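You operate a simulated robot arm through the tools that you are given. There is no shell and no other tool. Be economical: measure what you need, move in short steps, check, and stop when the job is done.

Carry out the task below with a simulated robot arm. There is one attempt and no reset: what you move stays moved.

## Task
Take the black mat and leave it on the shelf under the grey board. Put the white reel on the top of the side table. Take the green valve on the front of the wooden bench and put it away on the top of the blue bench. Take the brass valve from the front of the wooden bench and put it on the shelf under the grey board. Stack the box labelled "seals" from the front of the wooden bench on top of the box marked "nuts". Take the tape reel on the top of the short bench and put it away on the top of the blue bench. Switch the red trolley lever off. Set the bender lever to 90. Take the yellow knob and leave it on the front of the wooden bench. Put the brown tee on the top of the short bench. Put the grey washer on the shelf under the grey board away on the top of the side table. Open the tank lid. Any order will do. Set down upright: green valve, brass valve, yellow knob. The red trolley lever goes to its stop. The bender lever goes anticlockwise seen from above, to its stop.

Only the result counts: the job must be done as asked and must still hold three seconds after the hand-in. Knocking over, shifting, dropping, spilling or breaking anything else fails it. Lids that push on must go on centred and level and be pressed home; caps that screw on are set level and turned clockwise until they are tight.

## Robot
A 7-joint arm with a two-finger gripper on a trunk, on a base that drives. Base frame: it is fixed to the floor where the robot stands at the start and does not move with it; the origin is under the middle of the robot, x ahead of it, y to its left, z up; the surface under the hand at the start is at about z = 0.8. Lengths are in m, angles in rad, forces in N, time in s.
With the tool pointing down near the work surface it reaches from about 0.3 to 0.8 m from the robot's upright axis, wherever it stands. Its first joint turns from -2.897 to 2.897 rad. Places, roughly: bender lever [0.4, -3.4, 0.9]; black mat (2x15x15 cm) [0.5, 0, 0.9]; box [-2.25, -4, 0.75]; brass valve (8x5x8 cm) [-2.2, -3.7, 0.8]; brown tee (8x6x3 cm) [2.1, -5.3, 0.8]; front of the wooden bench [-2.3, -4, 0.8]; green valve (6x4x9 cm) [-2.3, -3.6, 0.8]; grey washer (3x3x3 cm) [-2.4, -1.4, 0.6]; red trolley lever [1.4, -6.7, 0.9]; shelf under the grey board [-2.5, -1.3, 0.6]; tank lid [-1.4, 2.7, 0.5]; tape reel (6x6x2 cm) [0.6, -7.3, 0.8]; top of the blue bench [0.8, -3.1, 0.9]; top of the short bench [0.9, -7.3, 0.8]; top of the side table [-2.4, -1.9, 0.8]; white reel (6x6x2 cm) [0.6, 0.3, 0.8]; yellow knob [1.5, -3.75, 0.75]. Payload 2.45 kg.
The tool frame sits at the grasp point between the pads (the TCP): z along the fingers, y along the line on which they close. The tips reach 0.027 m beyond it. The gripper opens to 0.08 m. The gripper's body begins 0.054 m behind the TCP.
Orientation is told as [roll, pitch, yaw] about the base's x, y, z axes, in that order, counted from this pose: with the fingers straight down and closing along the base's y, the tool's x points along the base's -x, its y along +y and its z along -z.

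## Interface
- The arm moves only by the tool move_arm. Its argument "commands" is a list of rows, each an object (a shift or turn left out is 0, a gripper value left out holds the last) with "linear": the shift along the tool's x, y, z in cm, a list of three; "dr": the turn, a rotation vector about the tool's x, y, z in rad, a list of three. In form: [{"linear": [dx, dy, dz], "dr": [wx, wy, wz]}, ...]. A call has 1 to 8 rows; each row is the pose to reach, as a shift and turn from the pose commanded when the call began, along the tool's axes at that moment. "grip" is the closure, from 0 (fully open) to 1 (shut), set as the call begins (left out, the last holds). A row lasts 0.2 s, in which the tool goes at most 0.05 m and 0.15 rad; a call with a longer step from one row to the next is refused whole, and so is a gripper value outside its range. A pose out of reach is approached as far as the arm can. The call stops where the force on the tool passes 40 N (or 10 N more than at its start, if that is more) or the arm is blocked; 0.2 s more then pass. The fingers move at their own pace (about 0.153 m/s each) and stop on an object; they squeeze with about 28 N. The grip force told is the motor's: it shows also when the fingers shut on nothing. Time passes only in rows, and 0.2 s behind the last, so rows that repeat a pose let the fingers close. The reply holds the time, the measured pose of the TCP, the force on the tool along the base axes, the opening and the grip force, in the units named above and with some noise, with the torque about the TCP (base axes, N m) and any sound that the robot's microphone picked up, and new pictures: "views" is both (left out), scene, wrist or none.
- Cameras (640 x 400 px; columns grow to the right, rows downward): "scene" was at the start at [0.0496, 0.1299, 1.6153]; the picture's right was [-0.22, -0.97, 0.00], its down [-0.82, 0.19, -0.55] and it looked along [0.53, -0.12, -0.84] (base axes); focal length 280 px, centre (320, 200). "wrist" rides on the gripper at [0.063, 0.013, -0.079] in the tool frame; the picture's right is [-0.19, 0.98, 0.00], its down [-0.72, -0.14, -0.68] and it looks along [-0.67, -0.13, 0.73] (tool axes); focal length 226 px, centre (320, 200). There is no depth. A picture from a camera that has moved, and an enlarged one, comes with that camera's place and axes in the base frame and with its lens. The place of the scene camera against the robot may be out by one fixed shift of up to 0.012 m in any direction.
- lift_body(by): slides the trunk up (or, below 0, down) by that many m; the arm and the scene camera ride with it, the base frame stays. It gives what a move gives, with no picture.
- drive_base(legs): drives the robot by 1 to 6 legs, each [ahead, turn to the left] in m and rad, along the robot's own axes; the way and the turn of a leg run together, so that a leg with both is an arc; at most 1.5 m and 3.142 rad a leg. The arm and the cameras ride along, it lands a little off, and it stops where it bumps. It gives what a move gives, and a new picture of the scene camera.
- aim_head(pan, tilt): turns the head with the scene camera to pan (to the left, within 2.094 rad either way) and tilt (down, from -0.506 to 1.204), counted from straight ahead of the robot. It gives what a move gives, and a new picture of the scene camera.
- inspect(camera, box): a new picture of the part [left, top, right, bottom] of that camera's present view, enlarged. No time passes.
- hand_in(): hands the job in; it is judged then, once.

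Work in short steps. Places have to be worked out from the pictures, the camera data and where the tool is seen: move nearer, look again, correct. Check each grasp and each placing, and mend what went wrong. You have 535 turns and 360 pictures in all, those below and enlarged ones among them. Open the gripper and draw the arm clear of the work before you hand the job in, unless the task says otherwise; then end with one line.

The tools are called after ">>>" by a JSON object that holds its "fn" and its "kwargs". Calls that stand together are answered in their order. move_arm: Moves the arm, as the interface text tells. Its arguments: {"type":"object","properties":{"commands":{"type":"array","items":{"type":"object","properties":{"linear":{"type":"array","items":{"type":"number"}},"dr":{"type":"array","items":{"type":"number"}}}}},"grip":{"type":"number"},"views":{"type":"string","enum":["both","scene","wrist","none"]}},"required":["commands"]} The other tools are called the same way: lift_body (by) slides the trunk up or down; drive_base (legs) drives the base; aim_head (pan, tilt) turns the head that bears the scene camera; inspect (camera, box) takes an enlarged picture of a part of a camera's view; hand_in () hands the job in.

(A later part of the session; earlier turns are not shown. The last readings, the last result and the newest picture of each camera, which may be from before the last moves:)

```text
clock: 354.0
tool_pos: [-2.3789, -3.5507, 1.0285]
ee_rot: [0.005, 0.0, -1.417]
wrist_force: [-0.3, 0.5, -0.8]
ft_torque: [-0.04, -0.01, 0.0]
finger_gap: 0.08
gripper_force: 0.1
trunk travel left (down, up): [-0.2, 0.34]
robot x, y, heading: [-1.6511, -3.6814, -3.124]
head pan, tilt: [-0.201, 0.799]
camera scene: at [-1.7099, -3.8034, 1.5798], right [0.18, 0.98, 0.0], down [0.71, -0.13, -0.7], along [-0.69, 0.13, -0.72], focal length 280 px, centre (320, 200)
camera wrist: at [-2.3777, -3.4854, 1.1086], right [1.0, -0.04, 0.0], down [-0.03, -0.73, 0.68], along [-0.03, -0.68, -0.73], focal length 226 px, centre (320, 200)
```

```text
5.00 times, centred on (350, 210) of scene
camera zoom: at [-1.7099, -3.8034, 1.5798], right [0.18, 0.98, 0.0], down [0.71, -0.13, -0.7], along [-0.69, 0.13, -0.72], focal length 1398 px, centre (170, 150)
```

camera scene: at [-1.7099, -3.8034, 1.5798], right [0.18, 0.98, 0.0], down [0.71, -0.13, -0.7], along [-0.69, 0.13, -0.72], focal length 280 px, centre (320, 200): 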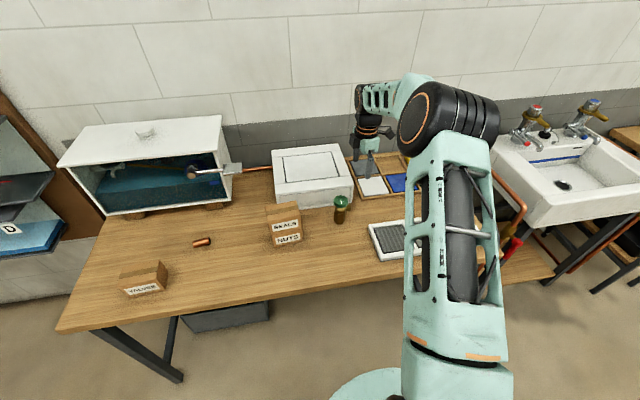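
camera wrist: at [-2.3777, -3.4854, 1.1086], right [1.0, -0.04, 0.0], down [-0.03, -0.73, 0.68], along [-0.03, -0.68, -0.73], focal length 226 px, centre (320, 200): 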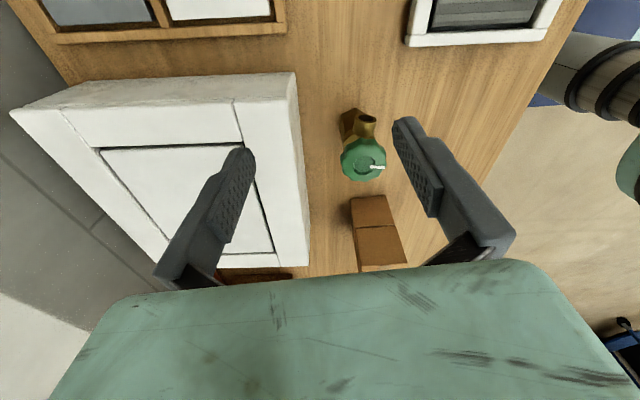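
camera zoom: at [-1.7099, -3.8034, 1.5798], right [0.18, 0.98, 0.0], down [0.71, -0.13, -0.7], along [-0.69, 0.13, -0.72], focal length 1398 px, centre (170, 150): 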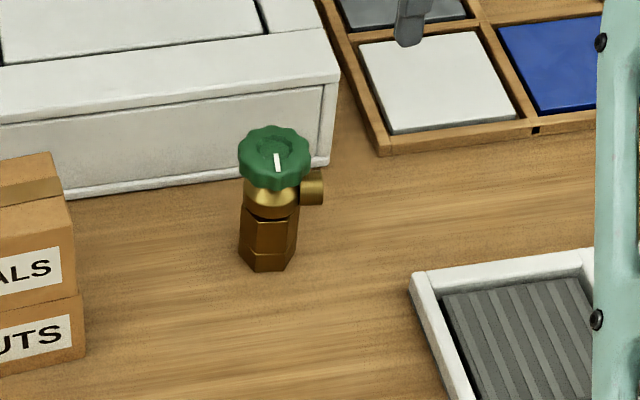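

The green knob is about 5 cm wide on top of an upright body. I'll move over it and partly down.

>>> {"fn": "move_arm", "kwargs": {"commands": [{"linear": [-4.3, 1.5, 0]}, {"linear": [-8.6, 3.1, 1]}, {"linear": [-8.6, 3.1, 5]}, {"linear": [-8.6, 3.1, 9]}, {"linear": [-8.6, 3.1, 9]}], "views": "wrist"}}

```text
clock: 355.2
tool_pos: [-2.3377, -3.6358, 0.9377]
ee_rot: [0.001, 0.0, -1.416]
wrist_force: [0.2, -0.6, -0.1]
ft_torque: [0.0, 0.04, -0.02]
finger_gap: 0.08
gripper_force: 0.0
trunk travel left (down, up): [-0.2, 0.34]
robot x, y, heading: [-1.6514, -3.6849, -3.121]
head pan, tilt: [-0.201, 0.799]
camera wrist: at [-2.335, -3.5695, 1.0178], right [1.0, -0.04, 0.0], down [-0.03, -0.73, 0.68], along [-0.03, -0.68, -0.73], focal length 226 px, centre (320, 200)
```

wrist: 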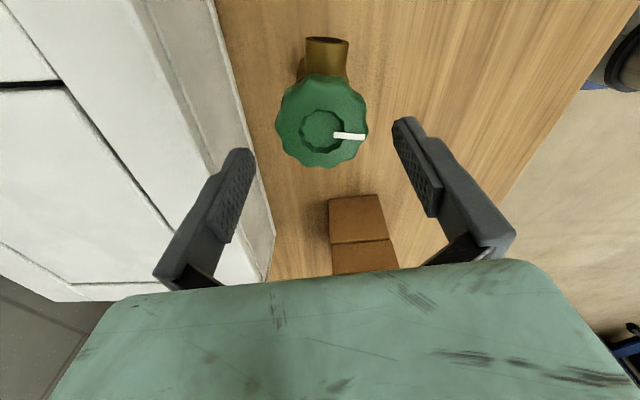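

The knob centre is at (-2.337, -3.626), and the box front at x≈-2.41 leaves about 2 cm beside the finger. I'll descend, close and lift.

>>> {"fn": "move_arm", "kwargs": {"commands": [{"linear": [0.9, 0.1, 2]}, {"linear": [0.9, 0.1, 4]}, {"linear": [0.9, 0.1, 6.3]}, {"linear": [0.9, 0.1, 6.3]}], "views": "wrist"}}

>>> {"fn": "move_arm", "kwargs": {"commands": [{"linear": [0, 0, 0]}, {"linear": [0, 0, 0]}, {"linear": [0, 0, 0]}], "grip": 1, "views": "wrist"}}

```text
clock: 356.2
tool_pos: [-2.3359, -3.6237, 0.8766]
ee_rot: [0.002, 0.001, -1.418]
wrist_force: [0.0, 0.4, -0.2]
ft_torque: [-0.01, -0.05, 0.01]
finger_gap: 0.0799
gripper_force: 0.0
trunk travel left (down, up): [-0.2, 0.34]
robot x, y, heading: [-1.65, -3.6821, -3.124]
head pan, tilt: [-0.201, 0.799]
camera wrist: at [-2.3347, -3.5586, 0.9569], right [1.0, -0.04, 0.0], down [-0.03, -0.73, 0.68], along [-0.03, -0.68, -0.73], focal length 226 px, centre (320, 200)
```

wrist: 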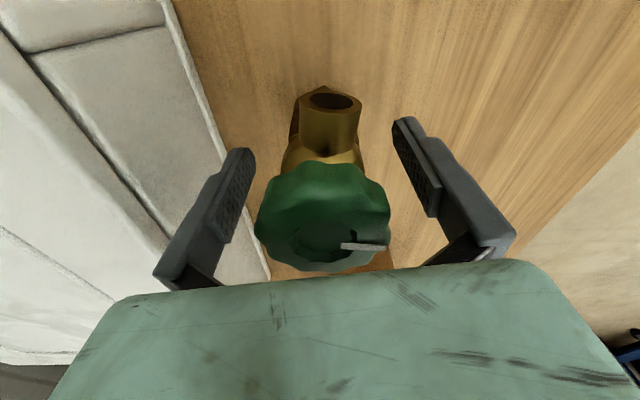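

```text
clock: 357.0
tool_pos: [-2.3379, -3.6241, 0.8767]
ee_rot: [0.004, 0.0, -1.419]
wrist_force: [-0.6, 1.0, -0.1]
ft_torque: [-0.06, 0.11, 0.02]
finger_gap: 0.0466
gripper_force: 28.1
trunk travel left (down, up): [-0.2, 0.34]
robot x, y, heading: [-1.6525, -3.6821, -3.126]
head pan, tilt: [-0.201, 0.799]
camera wrist: at [-2.3347, -3.5587, 0.9568], right [1.0, -0.04, 0.0], down [-0.03, -0.73, 0.68], along [-0.03, -0.68, -0.73], focal length 226 px, centre (320, 200)
```

wrist: 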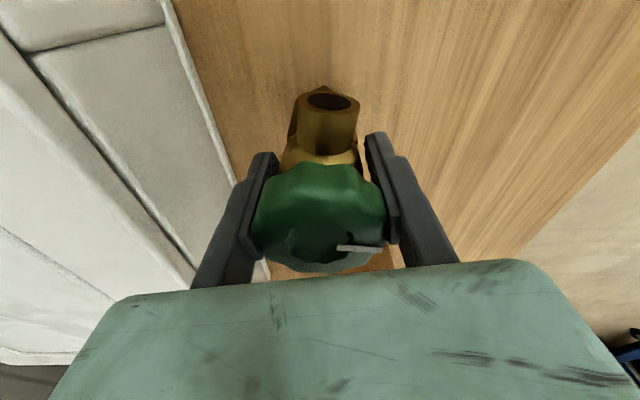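

Gripped. I'll lift straight up and check.

>>> {"fn": "move_arm", "kwargs": {"commands": [{"linear": [0, 0, -2]}, {"linear": [0, 0, -5]}, {"linear": [0, 0, -9]}, {"linear": [0, 0, -13]}, {"linear": [0, 4, -17]}, {"linear": [0, 8.5, -19]}, {"linear": [0, 13, -20]}, {"linear": [0, 17, -20]}], "views": "both"}}

```text
refused: row 5 steps farther than a row can; nothing moved
```

>>> {"fn": "move_arm", "kwargs": {"commands": [{"linear": [0, 0, -2]}, {"linear": [0, 0, -5]}, {"linear": [0, 0, -9]}, {"linear": [0, 0, -13]}, {"linear": [0, 3, -16]}, {"linear": [0, 7, -18]}, {"linear": [0, 11, -20]}, {"linear": [0, 15, -20]}], "views": "both"}}

```text
clock: 358.8
tool_pos: [-2.1859, -3.6026, 1.0757]
ee_rot: [0.0, 0.001, -1.418]
wrist_force: [0.3, -0.3, -4.9]
ft_torque: [0.01, 0.03, 0.02]
finger_gap: 0.0465
gripper_force: 28.1
trunk travel left (down, up): [-0.2, 0.34]
robot x, y, heading: [-1.653, -3.6827, -3.121]
head pan, tilt: [-0.201, 0.799]
camera scene: at [-1.7096, -3.8034, 1.5798], right [0.18, 0.98, 0.0], down [0.71, -0.13, -0.7], along [-0.69, 0.13, -0.72], focal length 280 px, centre (320, 200)
camera wrist: at [-2.184, -3.5379, 1.155], right [1.0, -0.04, 0.0], down [-0.03, -0.73, 0.68], along [-0.03, -0.68, -0.73], focal length 226 px, centre (320, 200)
```

scene: 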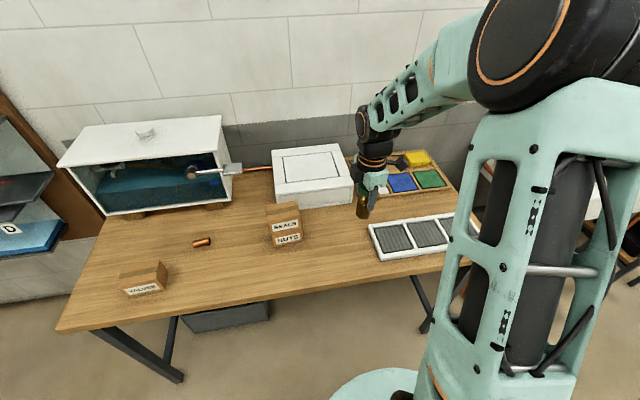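
wrist: 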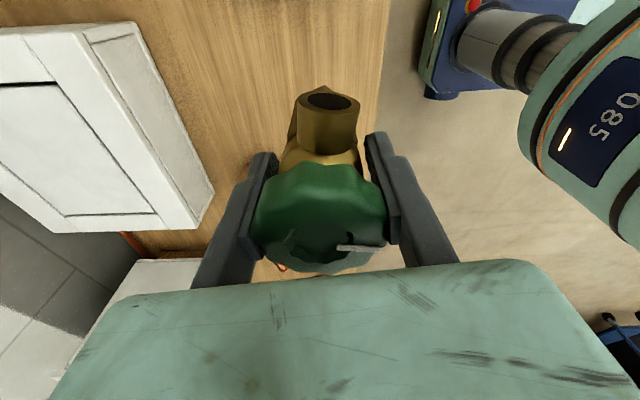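

The green valve is held. I'll back off, turn round and drive towards the blue bench to look at it.

>>> {"fn": "drive_base", "kwargs": {"legs": [[-0.3, 0], [0, -2.74], [0.8, 0], [0, -0.4]]}}

>>> {"fn": "aim_head", "kwargs": {"pan": 0.2, "tilt": 0.5}}

```text
clock: 372.6
tool_pos: [-0.0982, -3.4393, 1.0758]
ee_rot: [0.002, 0.001, 1.708]
wrist_force: [0.1, 0.2, -4.2]
ft_torque: [-0.02, -0.02, 0.03]
finger_gap: 0.0466
gripper_force: 28.1
trunk travel left (down, up): [-0.2, 0.34]
robot x, y, heading: [-0.6287, -3.3485, -0.001]
head pan, tilt: [-0.201, 0.799]
camera scene: at [-0.5706, -3.2197, 1.5797], right [-0.2, -0.98, 0.0], down [-0.7, 0.14, -0.7], along [0.68, -0.14, -0.72], focal length 280 px, centre (320, 200)
```

scene: 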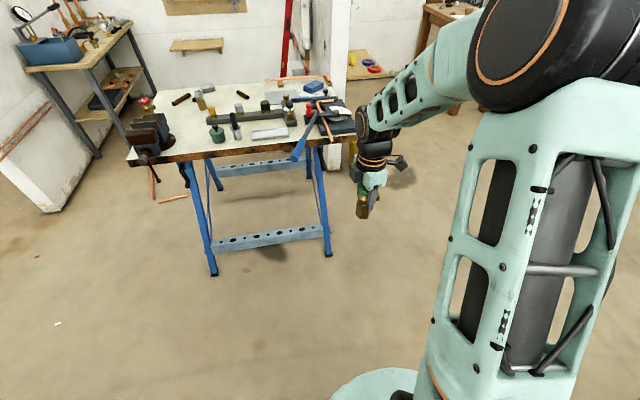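

```text
clock: 373.4
tool_pos: [-0.099, -3.4406, 1.0743]
ee_rot: [0.005, -0.003, 1.71]
wrist_force: [0.0, 0.6, -4.9]
ft_torque: [0.03, 0.04, 0.02]
finger_gap: 0.0467
gripper_force: 27.9
trunk travel left (down, up): [-0.2, 0.34]
robot x, y, heading: [-0.631, -3.351, 0.005]
head pan, tilt: [0.201, 0.499]
camera scene: at [-0.5605, -3.1855, 1.6056], right [0.2, -0.98, 0.0], down [-0.47, -0.1, -0.88], along [0.86, 0.18, -0.48], focal length 280 px, centre (320, 200)
```

scene: 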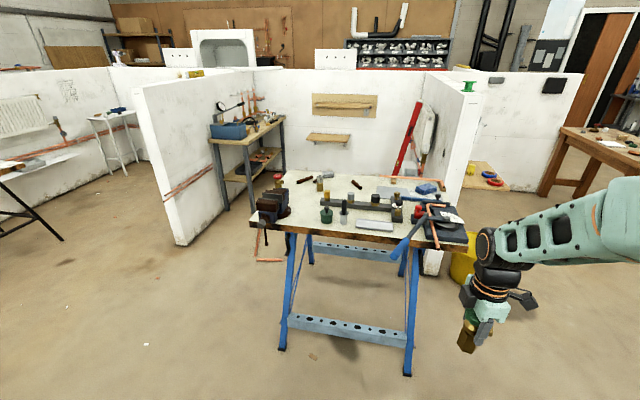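

The blue bench is ahead, with the bender's blue lever at its near right corner. I'll drive 0.3 m closer and look from above.

>>> {"fn": "drive_base", "kwargs": {"legs": [[0.3, 0]]}}

>>> {"fn": "aim_head", "kwargs": {"pan": 0.1, "tilt": 0.6}}

>>> {"fn": "inspect", "kwargs": {"camera": "scene", "box": [200, 130, 520, 330]}}

```text
clock: 375.5
tool_pos: [0.2107, -3.4441, 1.074]
ee_rot: [0.002, 0.0, 1.702]
wrist_force: [-0.3, 0.4, -4.3]
ft_torque: [-0.02, 0.04, 0.0]
finger_gap: 0.0465
gripper_force: 28.3
trunk travel left (down, up): [-0.2, 0.34]
robot x, y, heading: [-0.3209, -3.3488, -0.004]
head pan, tilt: [0.201, 0.499]
camera scene: at [-0.2494, -3.1863, 1.6056], right [0.19, -0.98, 0.0], down [-0.47, -0.09, -0.88], along [0.86, 0.17, -0.48], focal length 280 px, centre (320, 200)
```

scene: 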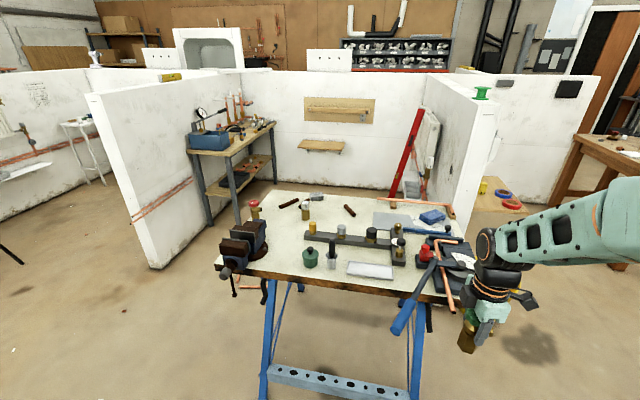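

```text
clock: 376.2
tool_pos: [0.2109, -3.4426, 1.0732]
ee_rot: [0.003, -0.001, 1.701]
wrist_force: [-0.9, -0.3, -4.6]
ft_torque: [-0.01, 0.0, 0.02]
finger_gap: 0.0467
gripper_force: 28.1
trunk travel left (down, up): [-0.2, 0.34]
robot x, y, heading: [-0.3207, -3.3538, -0.006]
head pan, tilt: [0.099, 0.6]
camera scene: at [-0.2512, -3.1956, 1.5966], right [0.1, -1.0, 0.0], down [-0.56, -0.05, -0.82], along [0.82, 0.08, -0.57], focal length 280 px, centre (320, 200)
```

scene: 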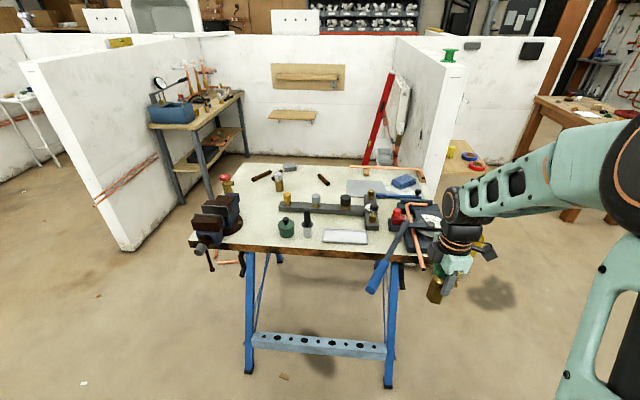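

```text
2.00 times, centred on (360, 230) of scene
camera zoom: at [-0.2512, -3.1956, 1.5966], right [0.1, -1.0, 0.0], down [-0.56, -0.05, -0.82], along [0.82, 0.08, -0.57], focal length 559 px, centre (240, 140)
```

zoom: 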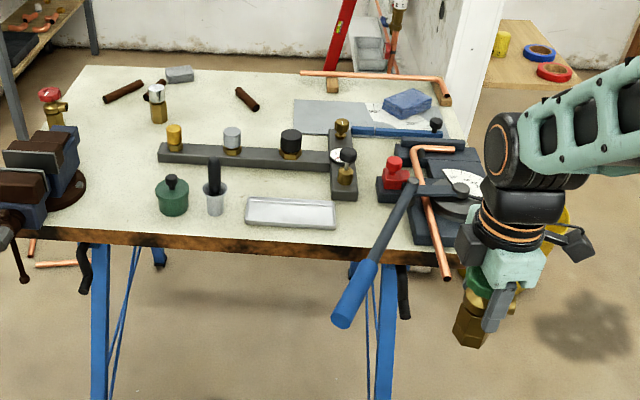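

There's a free area at about (0.76, -2.84), left of the grey bar and behind the vise. I'll raise a little, drive to about (0.05, -3.0), then look with the wrist camera.

>>> {"fn": "lift_body", "kwargs": {"by": 0.1}}

>>> {"fn": "drive_base", "kwargs": {"legs": [[0, 0.76], [0.51, 0], [0, -0.75]]}}

>>> {"fn": "inspect", "kwargs": {"camera": "wrist", "box": [0, 0, 640, 400]}}

```text
clock: 377.5
tool_pos: [0.2108, -3.4436, 1.1746]
ee_rot: [0.005, 0.001, 1.7]
wrist_force: [-0.2, -0.1, -4.4]
ft_torque: [0.05, -0.02, -0.03]
finger_gap: 0.0468
gripper_force: 28.2
trunk travel left (down, up): [-0.3, 0.24]
robot x, y, heading: [-0.3202, -3.3522, -0.005]
head pan, tilt: [0.099, 0.6]
```

```text
clock: 384.6
tool_pos: [0.5718, -3.0807, 1.1745]
ee_rot: [0.003, 0.001, 1.726]
wrist_force: [0.8, -0.4, -5.1]
ft_torque: [0.03, 0.01, -0.02]
finger_gap: 0.0469
gripper_force: 27.7
trunk travel left (down, up): [-0.3, 0.24]
robot x, y, heading: [0.0337, -3.003, 0.019]
head pan, tilt: [0.099, 0.6]
camera scene: at [0.1029, -2.8453, 1.6966], right [0.12, -0.99, 0.0], down [-0.56, -0.07, -0.82], along [0.82, 0.1, -0.57], focal length 280 px, centre (320, 200)
```

scene: 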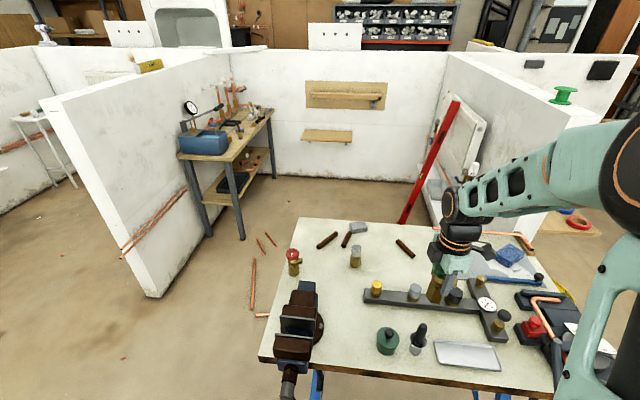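

```text
1.00 times, centred on (320, 200) of wrist (not enlarged: the box is as wide or as high as the picture)
camera zoom: at [0.5687, -3.1446, 1.2544], right [-1.0, 0.04, 0.0], down [0.03, 0.73, 0.68], along [0.02, 0.68, -0.73], focal length 226 px, centre (320, 200)
```

zoom: 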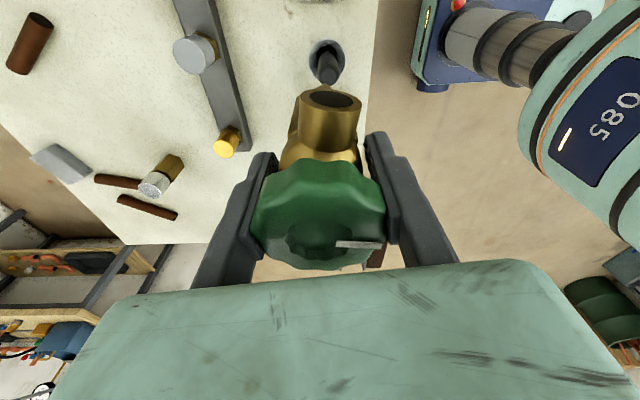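

I'll put the valve at (0.76, -2.81), which has 13+ cm of clearance all round. Moving over it at height.

>>> {"fn": "move_arm", "kwargs": {"commands": [{"linear": [-3.4, -3.2, 0]}, {"linear": [-6.8, -6.5, 0]}, {"linear": [-10.2, -9.7, 0]}, {"linear": [-13.6, -13, 0]}, {"linear": [-17, -16.2, 0]}, {"linear": [-20.4, -19.5, 0]}, {"linear": [-23.8, -22.7, 0]}, {"linear": [-23.8, -22.7, 0]}], "views": "both"}}

```text
clock: 386.4
tool_pos: [0.7597, -2.8107, 1.1737]
ee_rot: [0.005, 0.0, 1.73]
wrist_force: [-0.2, -0.1, -4.5]
ft_torque: [0.06, 0.0, -0.03]
finger_gap: 0.0466
gripper_force: 27.9
trunk travel left (down, up): [-0.3, 0.24]
robot x, y, heading: [0.0376, -2.9982, 0.023]
head pan, tilt: [0.099, 0.6]
camera scene: at [0.1028, -2.8453, 1.6967], right [0.12, -0.99, 0.0], down [-0.56, -0.07, -0.83], along [0.82, 0.1, -0.56], focal length 280 px, centre (320, 200)
camera wrist: at [0.758, -2.8756, 1.2531], right [-1.0, 0.04, 0.0], down [0.03, 0.73, 0.68], along [0.02, 0.68, -0.73], focal length 226 px, centre (320, 200)
```

scene: 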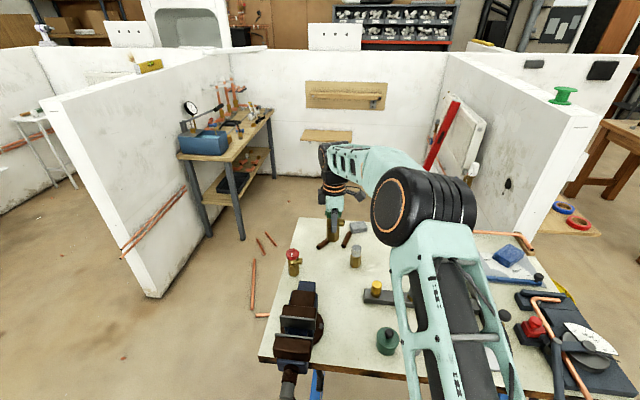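
wrist: 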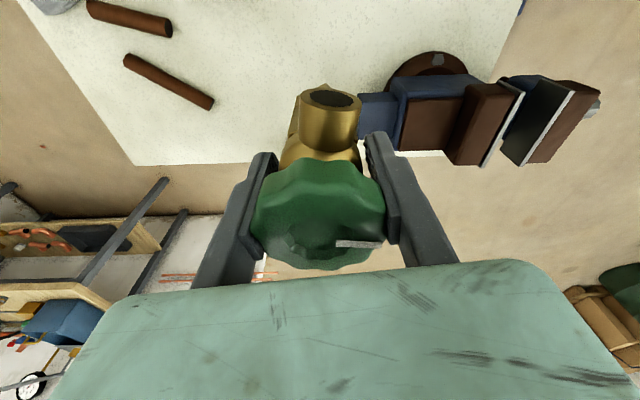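

The spot is clear, but I'll shift slightly away from the vise's rear end, then lower with the trunk.

>>> {"fn": "move_arm", "kwargs": {"commands": [{"linear": [3.3, -1.5, 0]}, {"linear": [3.3, -1.5, 0]}], "views": "none"}}

>>> {"fn": "lift_body", "kwargs": {"by": -0.13}}

>>> {"fn": "inspect", "kwargs": {"camera": "wrist", "box": [0, 0, 640, 400]}}

>>> {"fn": "inspect", "kwargs": {"camera": "scene", "box": [250, 180, 450, 360]}}

```text
clock: 387.0
tool_pos: [0.7802, -2.8409, 1.172]
ee_rot: [0.005, -0.001, 1.731]
wrist_force: [-0.6, 0.6, -4.5]
ft_torque: [0.03, -0.04, -0.02]
finger_gap: 0.0464
gripper_force: 28.3
trunk travel left (down, up): [-0.3, 0.24]
robot x, y, heading: [0.0382, -2.9976, 0.021]
head pan, tilt: [0.099, 0.6]
```

```text
clock: 388.6
tool_pos: [0.779, -2.842, 1.0433]
ee_rot: [0.003, 0.0, 1.727]
wrist_force: [-0.1, -0.8, -4.6]
ft_torque: [-0.01, -0.04, 0.0]
finger_gap: 0.0464
gripper_force: 28.1
trunk travel left (down, up): [-0.17, 0.37]
robot x, y, heading: [0.0334, -2.9992, 0.024]
head pan, tilt: [0.099, 0.6]
```

```text
1.00 times, centred on (320, 200) of wrist (not enlarged: the box is as wide or as high as the picture)
camera zoom: at [0.7773, -2.9057, 1.1226], right [-1.0, 0.04, 0.0], down [0.03, 0.73, 0.68], along [0.02, 0.68, -0.73], focal length 226 px, centre (320, 200)
```

zoom: 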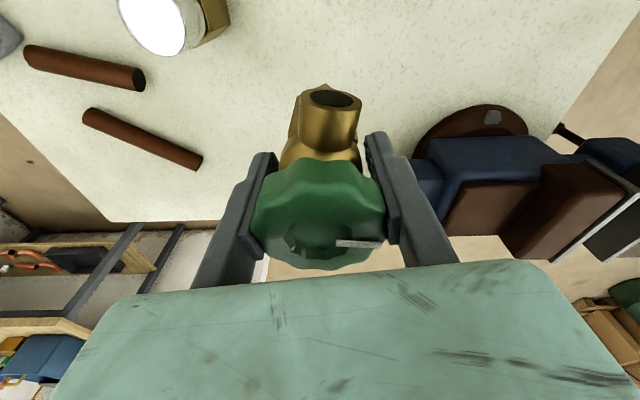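

```text
2.22 times, centred on (350, 270) of scene
camera zoom: at [0.1029, -2.8449, 1.5667], right [0.12, -0.99, 0.0], down [-0.56, -0.07, -0.82], along [0.82, 0.1, -0.57], focal length 621 px, centre (253, 44)
```

zoom: 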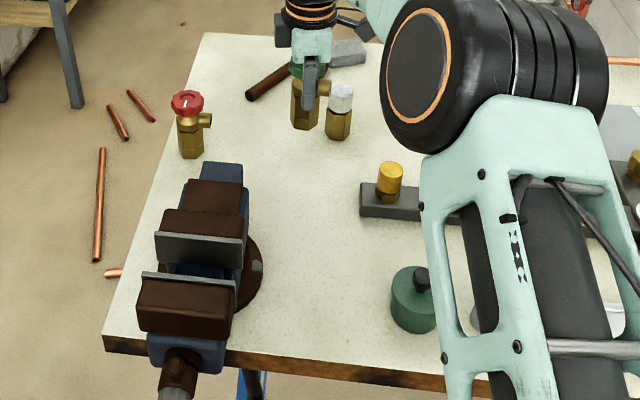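

The landing spot between the vise and bar is clear. I'll lower in steps.

>>> {"fn": "move_arm", "kwargs": {"commands": [{"linear": [0, 0, 3]}, {"linear": [0, 0, 5]}, {"linear": [0, 0, 6]}, {"linear": [0, 0, 6.4]}, {"linear": [0, 0, 6.8]}, {"linear": [0, 0, 7.2]}, {"linear": [0, 0, 7.6]}, {"linear": [0, 0, 7.6]}], "views": "none"}}

```text
clock: 390.4
tool_pos: [0.7792, -2.841, 0.9652]
ee_rot: [0.003, 0.002, 1.728]
wrist_force: [0.3, 0.6, -4.2]
ft_torque: [0.03, 0.0, -0.03]
finger_gap: 0.0465
gripper_force: 28.4
trunk travel left (down, up): [-0.17, 0.37]
robot x, y, heading: [0.0331, -2.9993, 0.023]
head pan, tilt: [0.099, 0.6]
```

>>> {"fn": "move_arm", "kwargs": {"commands": [{"linear": [0, 0, 0.4]}, {"linear": [0, 0, 0.8]}, {"linear": [0, 0, 1.2]}, {"linear": [0, 0, 1.6]}, {"linear": [0, 0, 2.0]}, {"linear": [0, 0, 2.0]}], "views": "none"}}

```text
clock: 391.8
tool_pos: [0.7795, -2.8412, 0.9464]
ee_rot: [0.004, -0.001, 1.727]
wrist_force: [0.2, 0.2, -4.7]
ft_torque: [0.01, -0.01, 0.0]
finger_gap: 0.0464
gripper_force: 28.4
trunk travel left (down, up): [-0.17, 0.37]
robot x, y, heading: [0.0346, -2.9964, 0.019]
head pan, tilt: [0.099, 0.6]
```

>>> {"fn": "move_arm", "kwargs": {"commands": [{"linear": [0, 0, 0.3]}, {"linear": [0, 0, 0.6]}, {"linear": [0, 0, 0.9]}, {"linear": [0, 0, 1.2]}, {"linear": [0, 0, 1.5]}, {"linear": [0, 0, 1.5]}], "views": "wrist"}}

```text
clock: 393.2
tool_pos: [0.7777, -2.842, 0.9371]
ee_rot: [-0.004, 0.0, 1.728]
wrist_force: [-5.7, 1.3, 31.5]
ft_torque: [-0.14, -0.16, -0.06]
finger_gap: 0.0464
gripper_force: 28.1
trunk travel left (down, up): [-0.17, 0.37]
robot x, y, heading: [0.0371, -2.9988, 0.021]
head pan, tilt: [0.099, 0.6]
camera wrist: at [0.7752, -2.9061, 1.0169], right [-1.0, 0.04, 0.0], down [0.02, 0.73, 0.68], along [0.03, 0.68, -0.73], focal length 226 px, centre (320, 200)
```

wrist: 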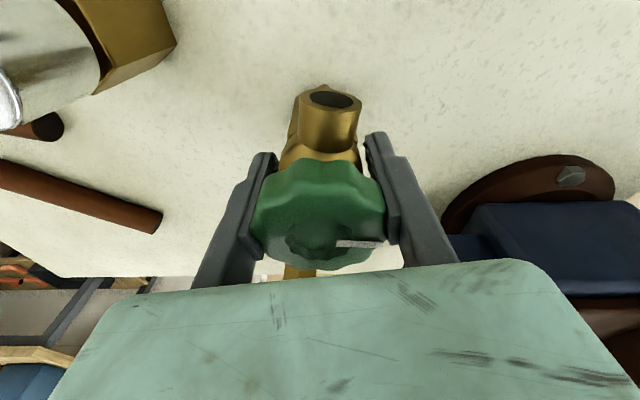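

Contact at TCP 0.937, so the bench top is at ~0.867. I'll ease off, open partly and rise.

>>> {"fn": "move_arm", "kwargs": {"commands": [{"linear": [0, 0, -0.6]}, {"linear": [0, 0, -0.6]}], "views": "none"}}

>>> {"fn": "move_arm", "kwargs": {"commands": [{"linear": [0, 0, 0]}, {"linear": [0, 0, 0]}], "grip": 0.25, "views": "none"}}

>>> {"fn": "move_arm", "kwargs": {"commands": [{"linear": [0, 0, -3]}, {"linear": [0, 0, -7]}, {"linear": [0, 0, -11]}, {"linear": [0, 0, -15]}, {"linear": [0, 0, -19]}], "views": "both"}}

```text
clock: 393.8
tool_pos: [0.7778, -2.8426, 0.9372]
ee_rot: [0.005, 0.0, 1.729]
wrist_force: [-0.2, 4.3, 7.4]
ft_torque: [0.2, -0.18, 0.02]
finger_gap: 0.0467
gripper_force: 28.0
trunk travel left (down, up): [-0.17, 0.37]
robot x, y, heading: [0.0391, -3.002, 0.018]
head pan, tilt: [0.099, 0.6]
```

```text
clock: 394.4
tool_pos: [0.7787, -2.8431, 0.9375]
ee_rot: [0.003, 0.0, 1.728]
wrist_force: [0.0, 0.5, -0.9]
ft_torque: [0.0, 0.0, -0.01]
finger_gap: 0.0602
gripper_force: 0.0
trunk travel left (down, up): [-0.17, 0.37]
robot x, y, heading: [0.0367, -2.9996, 0.018]
head pan, tilt: [0.099, 0.6]
```

```text
clock: 395.6
tool_pos: [0.7789, -2.8415, 1.1279]
ee_rot: [0.005, -0.003, 1.728]
wrist_force: [0.1, 0.2, 0.1]
ft_torque: [-0.02, 0.01, 0.02]
finger_gap: 0.06
gripper_force: 0.1
trunk travel left (down, up): [-0.17, 0.37]
robot x, y, heading: [0.0353, -3.0017, 0.021]
head pan, tilt: [0.099, 0.6]
camera scene: at [0.1025, -2.8449, 1.5666], right [0.12, -0.99, 0.0], down [-0.56, -0.07, -0.83], along [0.82, 0.1, -0.56], focal length 280 px, centre (320, 200)
camera wrist: at [0.7766, -2.9053, 1.2083], right [-1.0, 0.04, 0.0], down [0.03, 0.73, 0.68], along [0.02, 0.68, -0.73], focal length 226 px, centre (320, 200)
```

scene: 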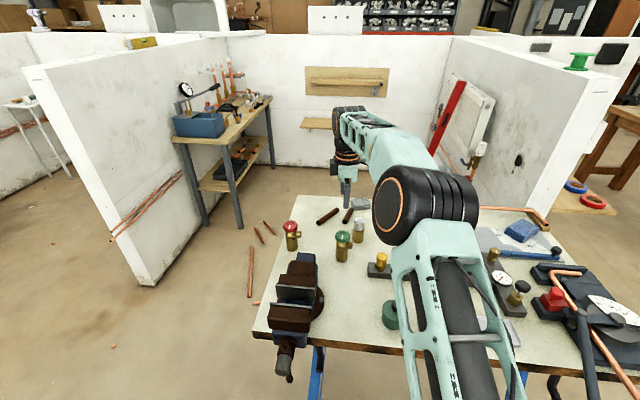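
wrist: 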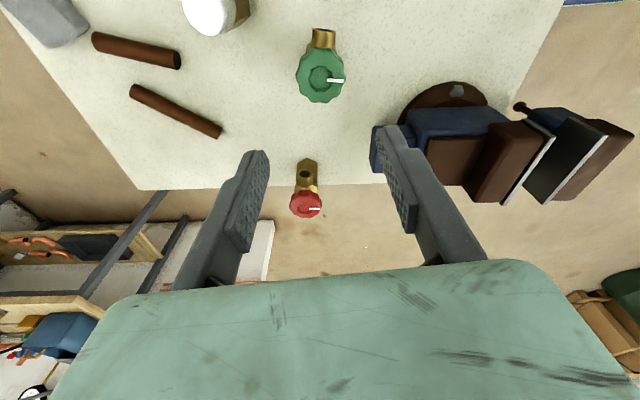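

The green valve stands upright on the blue bench. Next is the bender lever: I'll retract the arm and move back for a good view of it.

>>> {"fn": "move_arm", "kwargs": {"commands": [{"linear": [2, 4, 0]}, {"linear": [4, 8, 0]}, {"linear": [6, 12, 0]}, {"linear": [8, 16, 0]}, {"linear": [10, 20, 0]}, {"linear": [12, 24, 0]}, {"linear": [14, 28, 0]}, {"linear": [15.5, 30.7, 0]}], "grip": 0, "views": "none"}}

>>> {"fn": "drive_base", "kwargs": {"legs": [[-0.25, 0], [0, -0.35]]}}

>>> {"fn": "aim_head", "kwargs": {"pan": 0.0, "tilt": 0.7}}

```text
clock: 397.4
tool_pos: [0.5019, -3.0421, 1.1273]
ee_rot: [0.002, -0.001, 1.728]
wrist_force: [-0.2, -0.5, -0.2]
ft_torque: [0.01, 0.02, -0.01]
finger_gap: 0.0801
gripper_force: 0.0
trunk travel left (down, up): [-0.17, 0.37]
robot x, y, heading: [0.0349, -2.9958, 0.021]
head pan, tilt: [0.099, 0.6]
```

```text
clock: 400.3
tool_pos: [0.2126, -3.2096, 1.1276]
ee_rot: [0.004, -0.001, 1.363]
wrist_force: [0.7, 0.4, -0.1]
ft_torque: [0.02, 0.03, 0.02]
finger_gap: 0.0798
gripper_force: 0.0
trunk travel left (down, up): [-0.17, 0.37]
robot x, y, heading: [-0.2061, -3.0093, -0.344]
head pan, tilt: [0.099, 0.6]
camera scene: at [-0.092, -2.8833, 1.5666], right [-0.24, -0.97, 0.0], down [-0.55, 0.14, -0.82], along [0.8, -0.2, -0.57], focal length 280 px, centre (320, 200)
```

scene: 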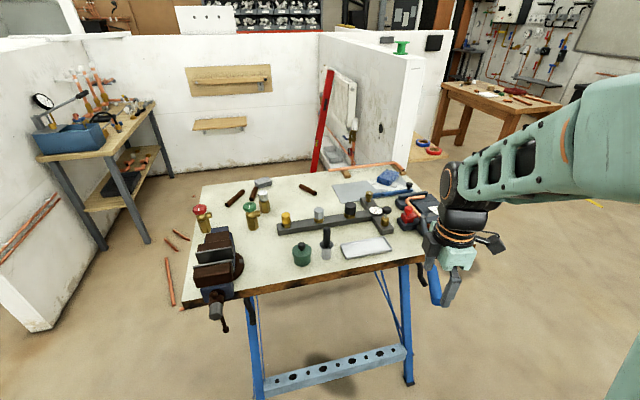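

```text
clock: 401.0
tool_pos: [0.2126, -3.2103, 1.1274]
ee_rot: [0.003, 0.001, 1.362]
wrist_force: [1.2, 0.1, -0.5]
ft_torque: [0.02, -0.04, 0.01]
finger_gap: 0.0804
gripper_force: 0.1
trunk travel left (down, up): [-0.17, 0.37]
robot x, y, heading: [-0.2074, -3.0057, -0.344]
head pan, tilt: [0.0, 0.7]
camera scene: at [-0.0978, -2.8905, 1.558], right [-0.34, -0.94, 0.0], down [-0.61, 0.22, -0.77], along [0.72, -0.26, -0.64], focal length 280 px, centre (320, 200)
```

scene: 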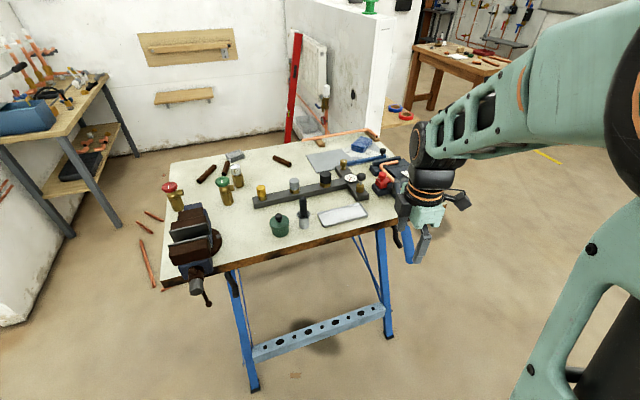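

The arm hides the bender, so I'll turn the hand to face ahead and view the bender with the wrist camera.

>>> {"fn": "move_arm", "kwargs": {"commands": [{"linear": [1, 0, 0], "dr": [0, 0, 0.14]}, {"linear": [3, 0, 0], "dr": [0, 0, 0.28]}, {"linear": [6, 0, 0], "dr": [0, 0, 0.42]}, {"linear": [9, 0, 0], "dr": [0, 0, 0.56]}, {"linear": [12, 0, 0], "dr": [0, 0, 0.7]}, {"linear": [15, 0, 0], "dr": [0, 0, 0.84]}, {"linear": [17, 0, 0], "dr": [0, 0, 0.98]}, {"linear": [19, 0, 0], "dr": [0, 0, 1.1]}], "views": "none"}}

>>> {"fn": "move_arm", "kwargs": {"commands": [{"linear": [0, 0, 0], "dr": [0, 0, 0.13]}, {"linear": [0, 0, 0], "dr": [0, 0, 0.25]}, {"linear": [0, 0, 0], "dr": [0, 0, 0.25]}], "views": "both"}}

```text
clock: 402.8
tool_pos: [0.1727, -3.3964, 1.1274]
ee_rot: [0.002, 0.002, 0.263]
wrist_force: [-0.3, -0.1, -0.6]
ft_torque: [-0.01, -0.04, -0.02]
finger_gap: 0.08
gripper_force: 0.0
trunk travel left (down, up): [-0.17, 0.37]
robot x, y, heading: [-0.209, -3.0078, -0.344]
head pan, tilt: [0.0, 0.7]
```

```text
clock: 403.6
tool_pos: [0.1725, -3.3958, 1.1269]
ee_rot: [0.001, 0.003, 0.011]
wrist_force: [-0.9, 1.2, 0.6]
ft_torque: [0.01, -0.04, -0.01]
finger_gap: 0.0801
gripper_force: 0.1
trunk travel left (down, up): [-0.17, 0.37]
robot x, y, heading: [-0.2105, -3.006, -0.349]
head pan, tilt: [0.0, 0.7]
camera scene: at [-0.0978, -2.8906, 1.558], right [-0.34, -0.94, 0.0], down [-0.61, 0.22, -0.76], along [0.72, -0.26, -0.64], focal length 280 px, centre (320, 200)
camera wrist: at [0.1095, -3.3837, 1.2071], right [0.18, 0.98, 0.0], down [0.72, -0.13, 0.68], along [0.67, -0.12, -0.73], focal length 226 px, centre (320, 200)
```

scene: 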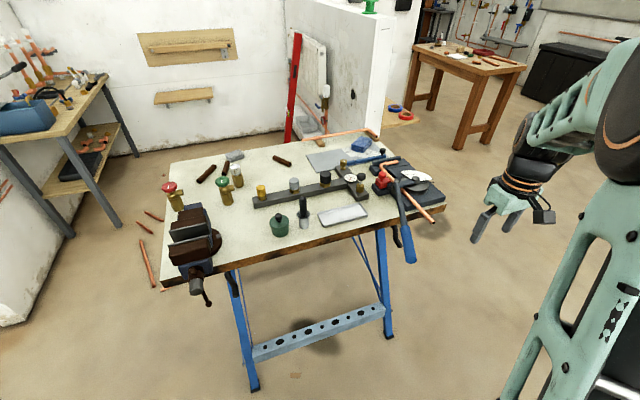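
wrist: 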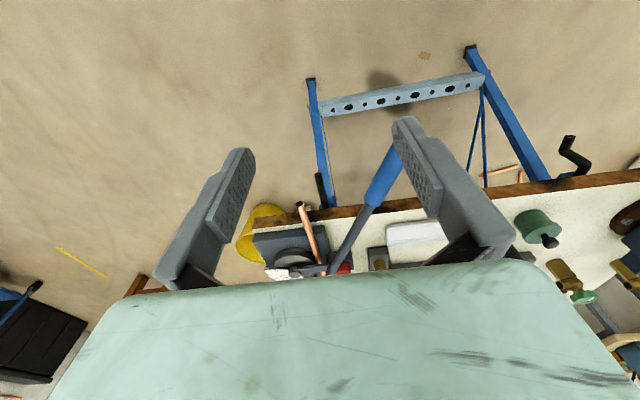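

Now the scene camera sees the bender clearly. I'll zoom in on it.

>>> {"fn": "inspect", "kwargs": {"camera": "scene", "box": [330, 130, 470, 280]}}

>>> {"fn": "inspect", "kwargs": {"camera": "wrist", "box": [230, 100, 480, 280]}}

```text
2.67 times, centred on (400, 205) of scene
camera zoom: at [-0.0978, -2.8906, 1.558], right [-0.34, -0.94, 0.0], down [-0.61, 0.22, -0.76], along [0.72, -0.26, -0.64], focal length 745 px, centre (107, 187)
```

zoom: 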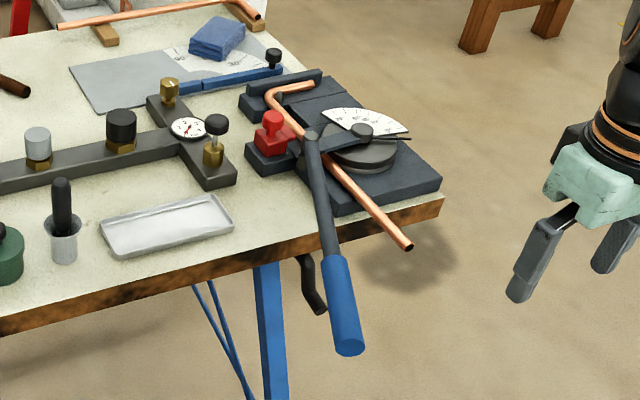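

```text
2.22 times, centred on (355, 190) of wrist
camera zoom: at [0.1095, -3.3837, 1.2071], right [0.18, 0.98, 0.0], down [0.72, -0.13, 0.68], along [0.67, -0.12, -0.73], focal length 502 px, centre (242, 222)
```

zoom: 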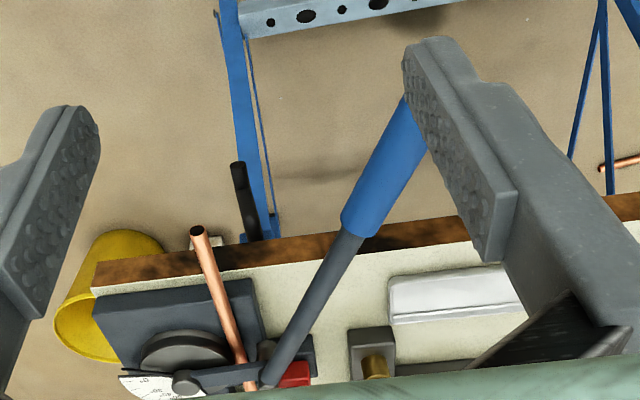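

The bender's pivot is at about (0.58, -3.51), and the blue handle tip at about (0.28, -3.30, z 0.93). Anticlockwise means pushing it towards -x, then -y, from its left side. I'll stand at about (-0.22, -3.5) for that.

>>> {"fn": "drive_base", "kwargs": {"legs": [[0, -1.24], [0.49, 0], [0, 1.59]]}}

>>> {"fn": "aim_head", "kwargs": {"pan": 0.2, "tilt": 0.75}}

```text
clock: 413.6
tool_pos: [0.2549, -3.7598, 1.1273]
ee_rot: [0.003, 0.004, 0.313]
wrist_force: [0.1, -0.3, -0.1]
ft_torque: [-0.01, -0.01, -0.03]
finger_gap: 0.0798
gripper_force: 0.0
trunk travel left (down, up): [-0.17, 0.37]
robot x, y, heading: [-0.2223, -3.5009, -0.045]
head pan, tilt: [0.0, 0.7]
camera scene: at [-0.1506, -3.3566, 1.558], right [-0.05, -1.0, 0.0], down [-0.64, 0.03, -0.76], along [0.76, -0.04, -0.64], focal length 280 px, centre (320, 200)
```

scene: 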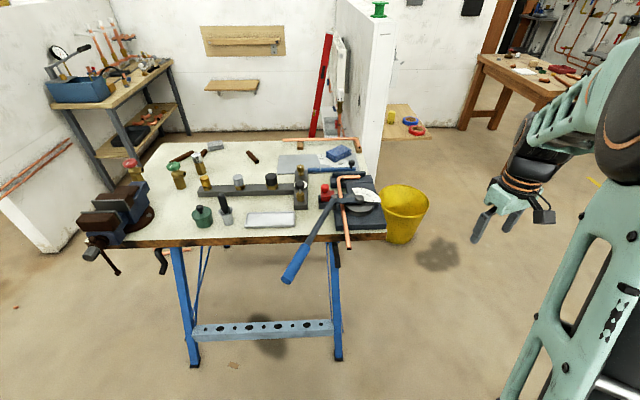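

```text
clock: 414.3
tool_pos: [0.2559, -3.759, 1.1272]
ee_rot: [0.002, 0.003, 0.312]
wrist_force: [0.5, -0.1, -0.2]
ft_torque: [-0.02, 0.0, 0.0]
finger_gap: 0.0797
gripper_force: 0.1
trunk travel left (down, up): [-0.17, 0.37]
robot x, y, heading: [-0.2219, -3.5001, -0.043]
head pan, tilt: [0.201, 0.75]
camera scene: at [-0.1535, -3.3399, 1.5538], right [0.15, -0.99, 0.0], down [-0.67, -0.1, -0.73], along [0.72, 0.11, -0.68], focal length 280 px, centre (320, 200)
```

scene: 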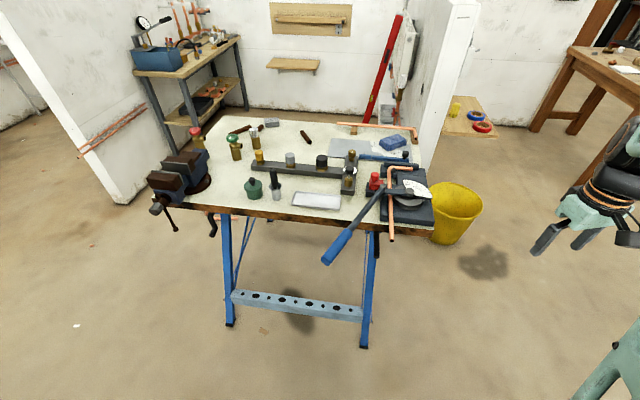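

>>> {"fn": "inspect", "kwargs": {"camera": "scene", "box": [300, 130, 450, 280]}}

```text
2.67 times, centred on (375, 205) of scene
camera zoom: at [-0.1535, -3.3399, 1.5538], right [0.15, -0.99, 0.0], down [-0.67, -0.1, -0.73], along [0.72, 0.11, -0.68], focal length 745 px, centre (173, 187)
```

zoom: 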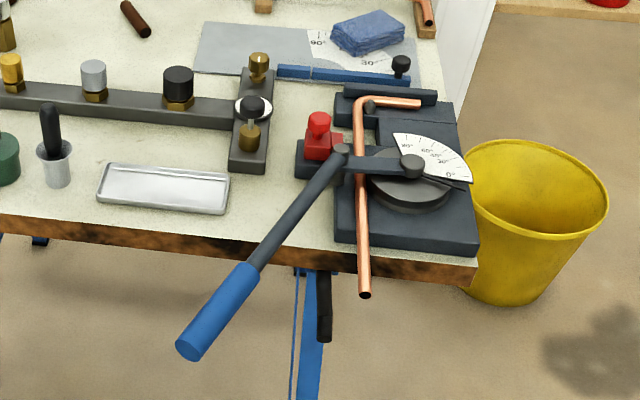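

The dial pointer is at 0°, and the lever must turn 90° anticlockwise about (0.585, -3.53). I'll close the fingers and go to the handle's left side at (0.339, -3.255), first at height.

>>> {"fn": "move_arm", "kwargs": {"commands": [{"linear": [-2.3, 4.4, 0]}, {"linear": [-4.6, 8.8, 0]}, {"linear": [-6.9, 13.2, 0]}, {"linear": [-9.2, 17.6, 0]}, {"linear": [-11.5, 22, 0]}, {"linear": [-13.8, 26.4, 0]}, {"linear": [-16, 30.8, 0]}, {"linear": [-18.3, 35.2, 0]}], "grip": 1, "views": "none"}}

>>> {"fn": "move_arm", "kwargs": {"commands": [{"linear": [-2.5, 5, 0]}, {"linear": [-5.1, 10.3, 0]}, {"linear": [-5.1, 10.3, 0]}], "views": "both"}}

```text
clock: 416.1
tool_pos: [0.3199, -3.3672, 1.1249]
ee_rot: [0.001, 0.005, 0.313]
wrist_force: [0.2, 0.4, 0.0]
ft_torque: [0.03, 0.01, 0.0]
finger_gap: 0.0002
gripper_force: 28.3
trunk travel left (down, up): [-0.17, 0.37]
robot x, y, heading: [-0.2233, -3.4954, -0.038]
head pan, tilt: [0.201, 0.75]
```

```text
refused: row 1 steps farther than a row can; nothing moved
```

>>> {"fn": "move_arm", "kwargs": {"commands": [{"linear": [-1.8, 3.6, 0]}, {"linear": [-3.6, 7.2, 0]}, {"linear": [-5.1, 10.4, 0]}, {"linear": [-5.1, 10.4, 0]}], "views": "both"}}

```text
clock: 417.1
tool_pos: [0.3361, -3.2505, 1.1266]
ee_rot: [0.001, 0.002, 0.312]
wrist_force: [-0.1, 1.0, -0.8]
ft_torque: [0.02, -0.01, 0.0]
finger_gap: 0.0
gripper_force: 28.0
trunk travel left (down, up): [-0.17, 0.37]
robot x, y, heading: [-0.2212, -3.4973, -0.044]
head pan, tilt: [0.201, 0.75]
camera scene: at [-0.1533, -3.3392, 1.5537], right [0.15, -0.99, 0.0], down [-0.67, -0.11, -0.73], along [0.72, 0.11, -0.68], focal length 280 px, centre (320, 200)
camera wrist: at [0.2726, -3.2575, 1.2073], right [-0.12, 0.99, 0.0], down [0.73, 0.09, 0.68], along [0.67, 0.08, -0.73], focal length 226 px, centre (320, 200)
```

scene: 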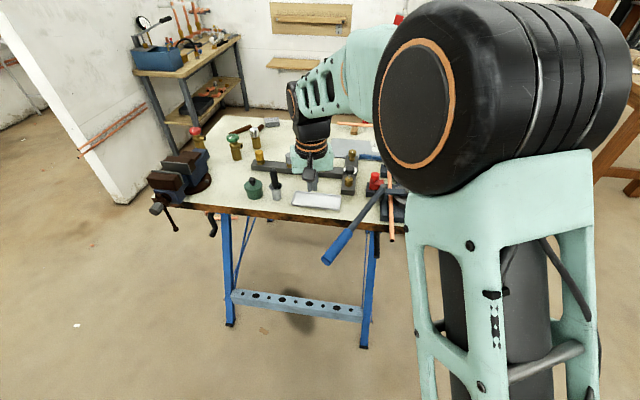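
wrist: 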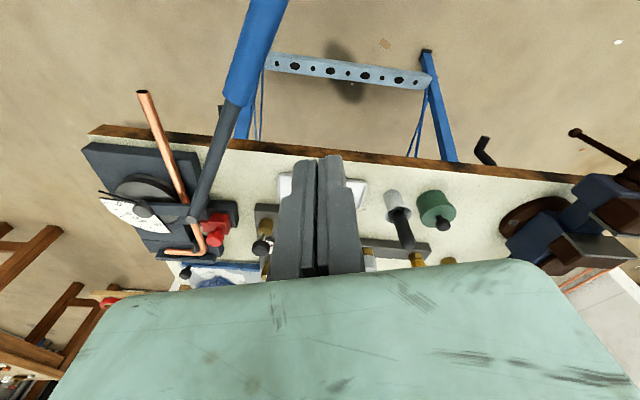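

The closed fingers are about 6 cm left of the handle. I'll descend to handle height.

>>> {"fn": "move_arm", "kwargs": {"commands": [{"linear": [0, 0, 4.5]}, {"linear": [0, 0, 9]}, {"linear": [0, 0, 13.5]}, {"linear": [0, 0, 17]}, {"linear": [0, 0, 19.5]}, {"linear": [0, 0, 19.5]}], "views": "both"}}

```text
clock: 418.5
tool_pos: [0.3371, -3.252, 0.9336]
ee_rot: [0.001, 0.004, 0.312]
wrist_force: [0.3, -0.5, 1.0]
ft_torque: [-0.02, -0.02, -0.01]
finger_gap: 0.0002
gripper_force: 28.0
trunk travel left (down, up): [-0.17, 0.37]
robot x, y, heading: [-0.2226, -3.4953, -0.043]
head pan, tilt: [0.201, 0.75]
camera scene: at [-0.1533, -3.3396, 1.5538], right [0.15, -0.99, 0.0], down [-0.67, -0.11, -0.73], along [0.72, 0.11, -0.68], focal length 280 px, centre (320, 200)
camera wrist: at [0.2733, -3.2588, 1.0139], right [-0.12, 0.99, 0.0], down [0.73, 0.09, 0.68], along [0.67, 0.08, -0.73], focal length 226 px, centre (320, 200)
```

scene: 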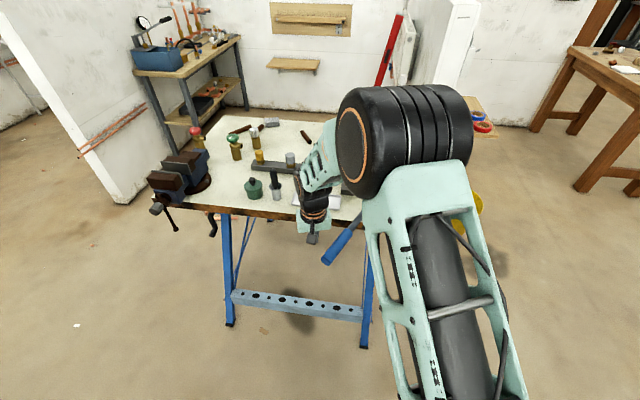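
wrist: 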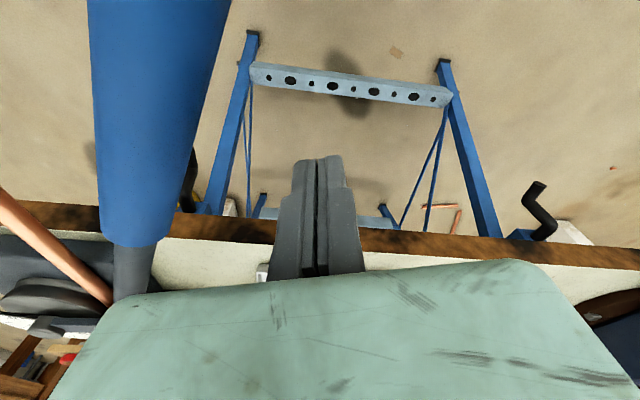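

The handle is just right of the fingers. I'll push it along the arc about the pivot, first half.

>>> {"fn": "move_arm", "kwargs": {"commands": [{"linear": [2.16, -2.46, 0]}, {"linear": [5.64, -4.63, 0]}, {"linear": [9.1, -7.37, 0]}, {"linear": [12.15, -10.48, 0]}, {"linear": [14.83, -14.03, 0]}, {"linear": [17.1, -17.81, 0]}, {"linear": [18.8, -21.79, 0]}, {"linear": [20.06, -26.01, 0]}], "views": "both"}}

```text
clock: 420.3
tool_pos: [0.2256, -3.5639, 0.9299]
ee_rot: [0.002, 0.001, 0.312]
wrist_force: [0.2, -0.2, 0.6]
ft_torque: [0.02, -0.05, -0.01]
finger_gap: 0.0001
gripper_force: 28.0
trunk travel left (down, up): [-0.17, 0.37]
robot x, y, heading: [-0.2229, -3.5019, -0.047]
head pan, tilt: [0.201, 0.75]
camera scene: at [-0.1533, -3.3403, 1.5538], right [0.15, -0.99, 0.0], down [-0.67, -0.1, -0.73], along [0.72, 0.11, -0.68], focal length 280 px, centre (320, 200)
camera wrist: at [0.1624, -3.5713, 1.0113], right [-0.12, 0.99, 0.0], down [0.73, 0.09, 0.68], along [0.67, 0.08, -0.73], focal length 226 px, centre (320, 200)
```

scene: 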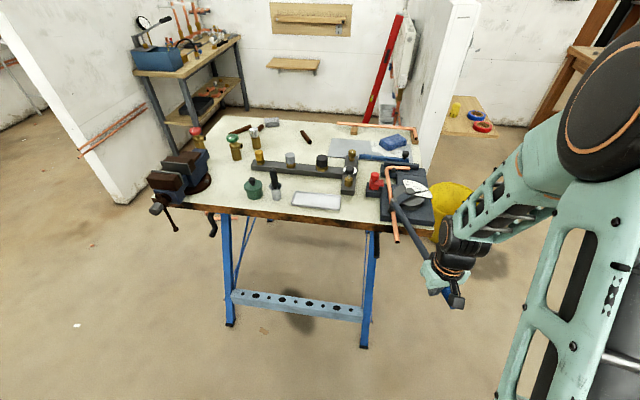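
wrist: 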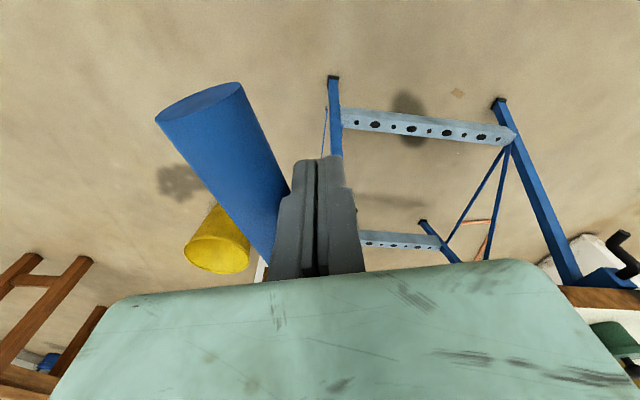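

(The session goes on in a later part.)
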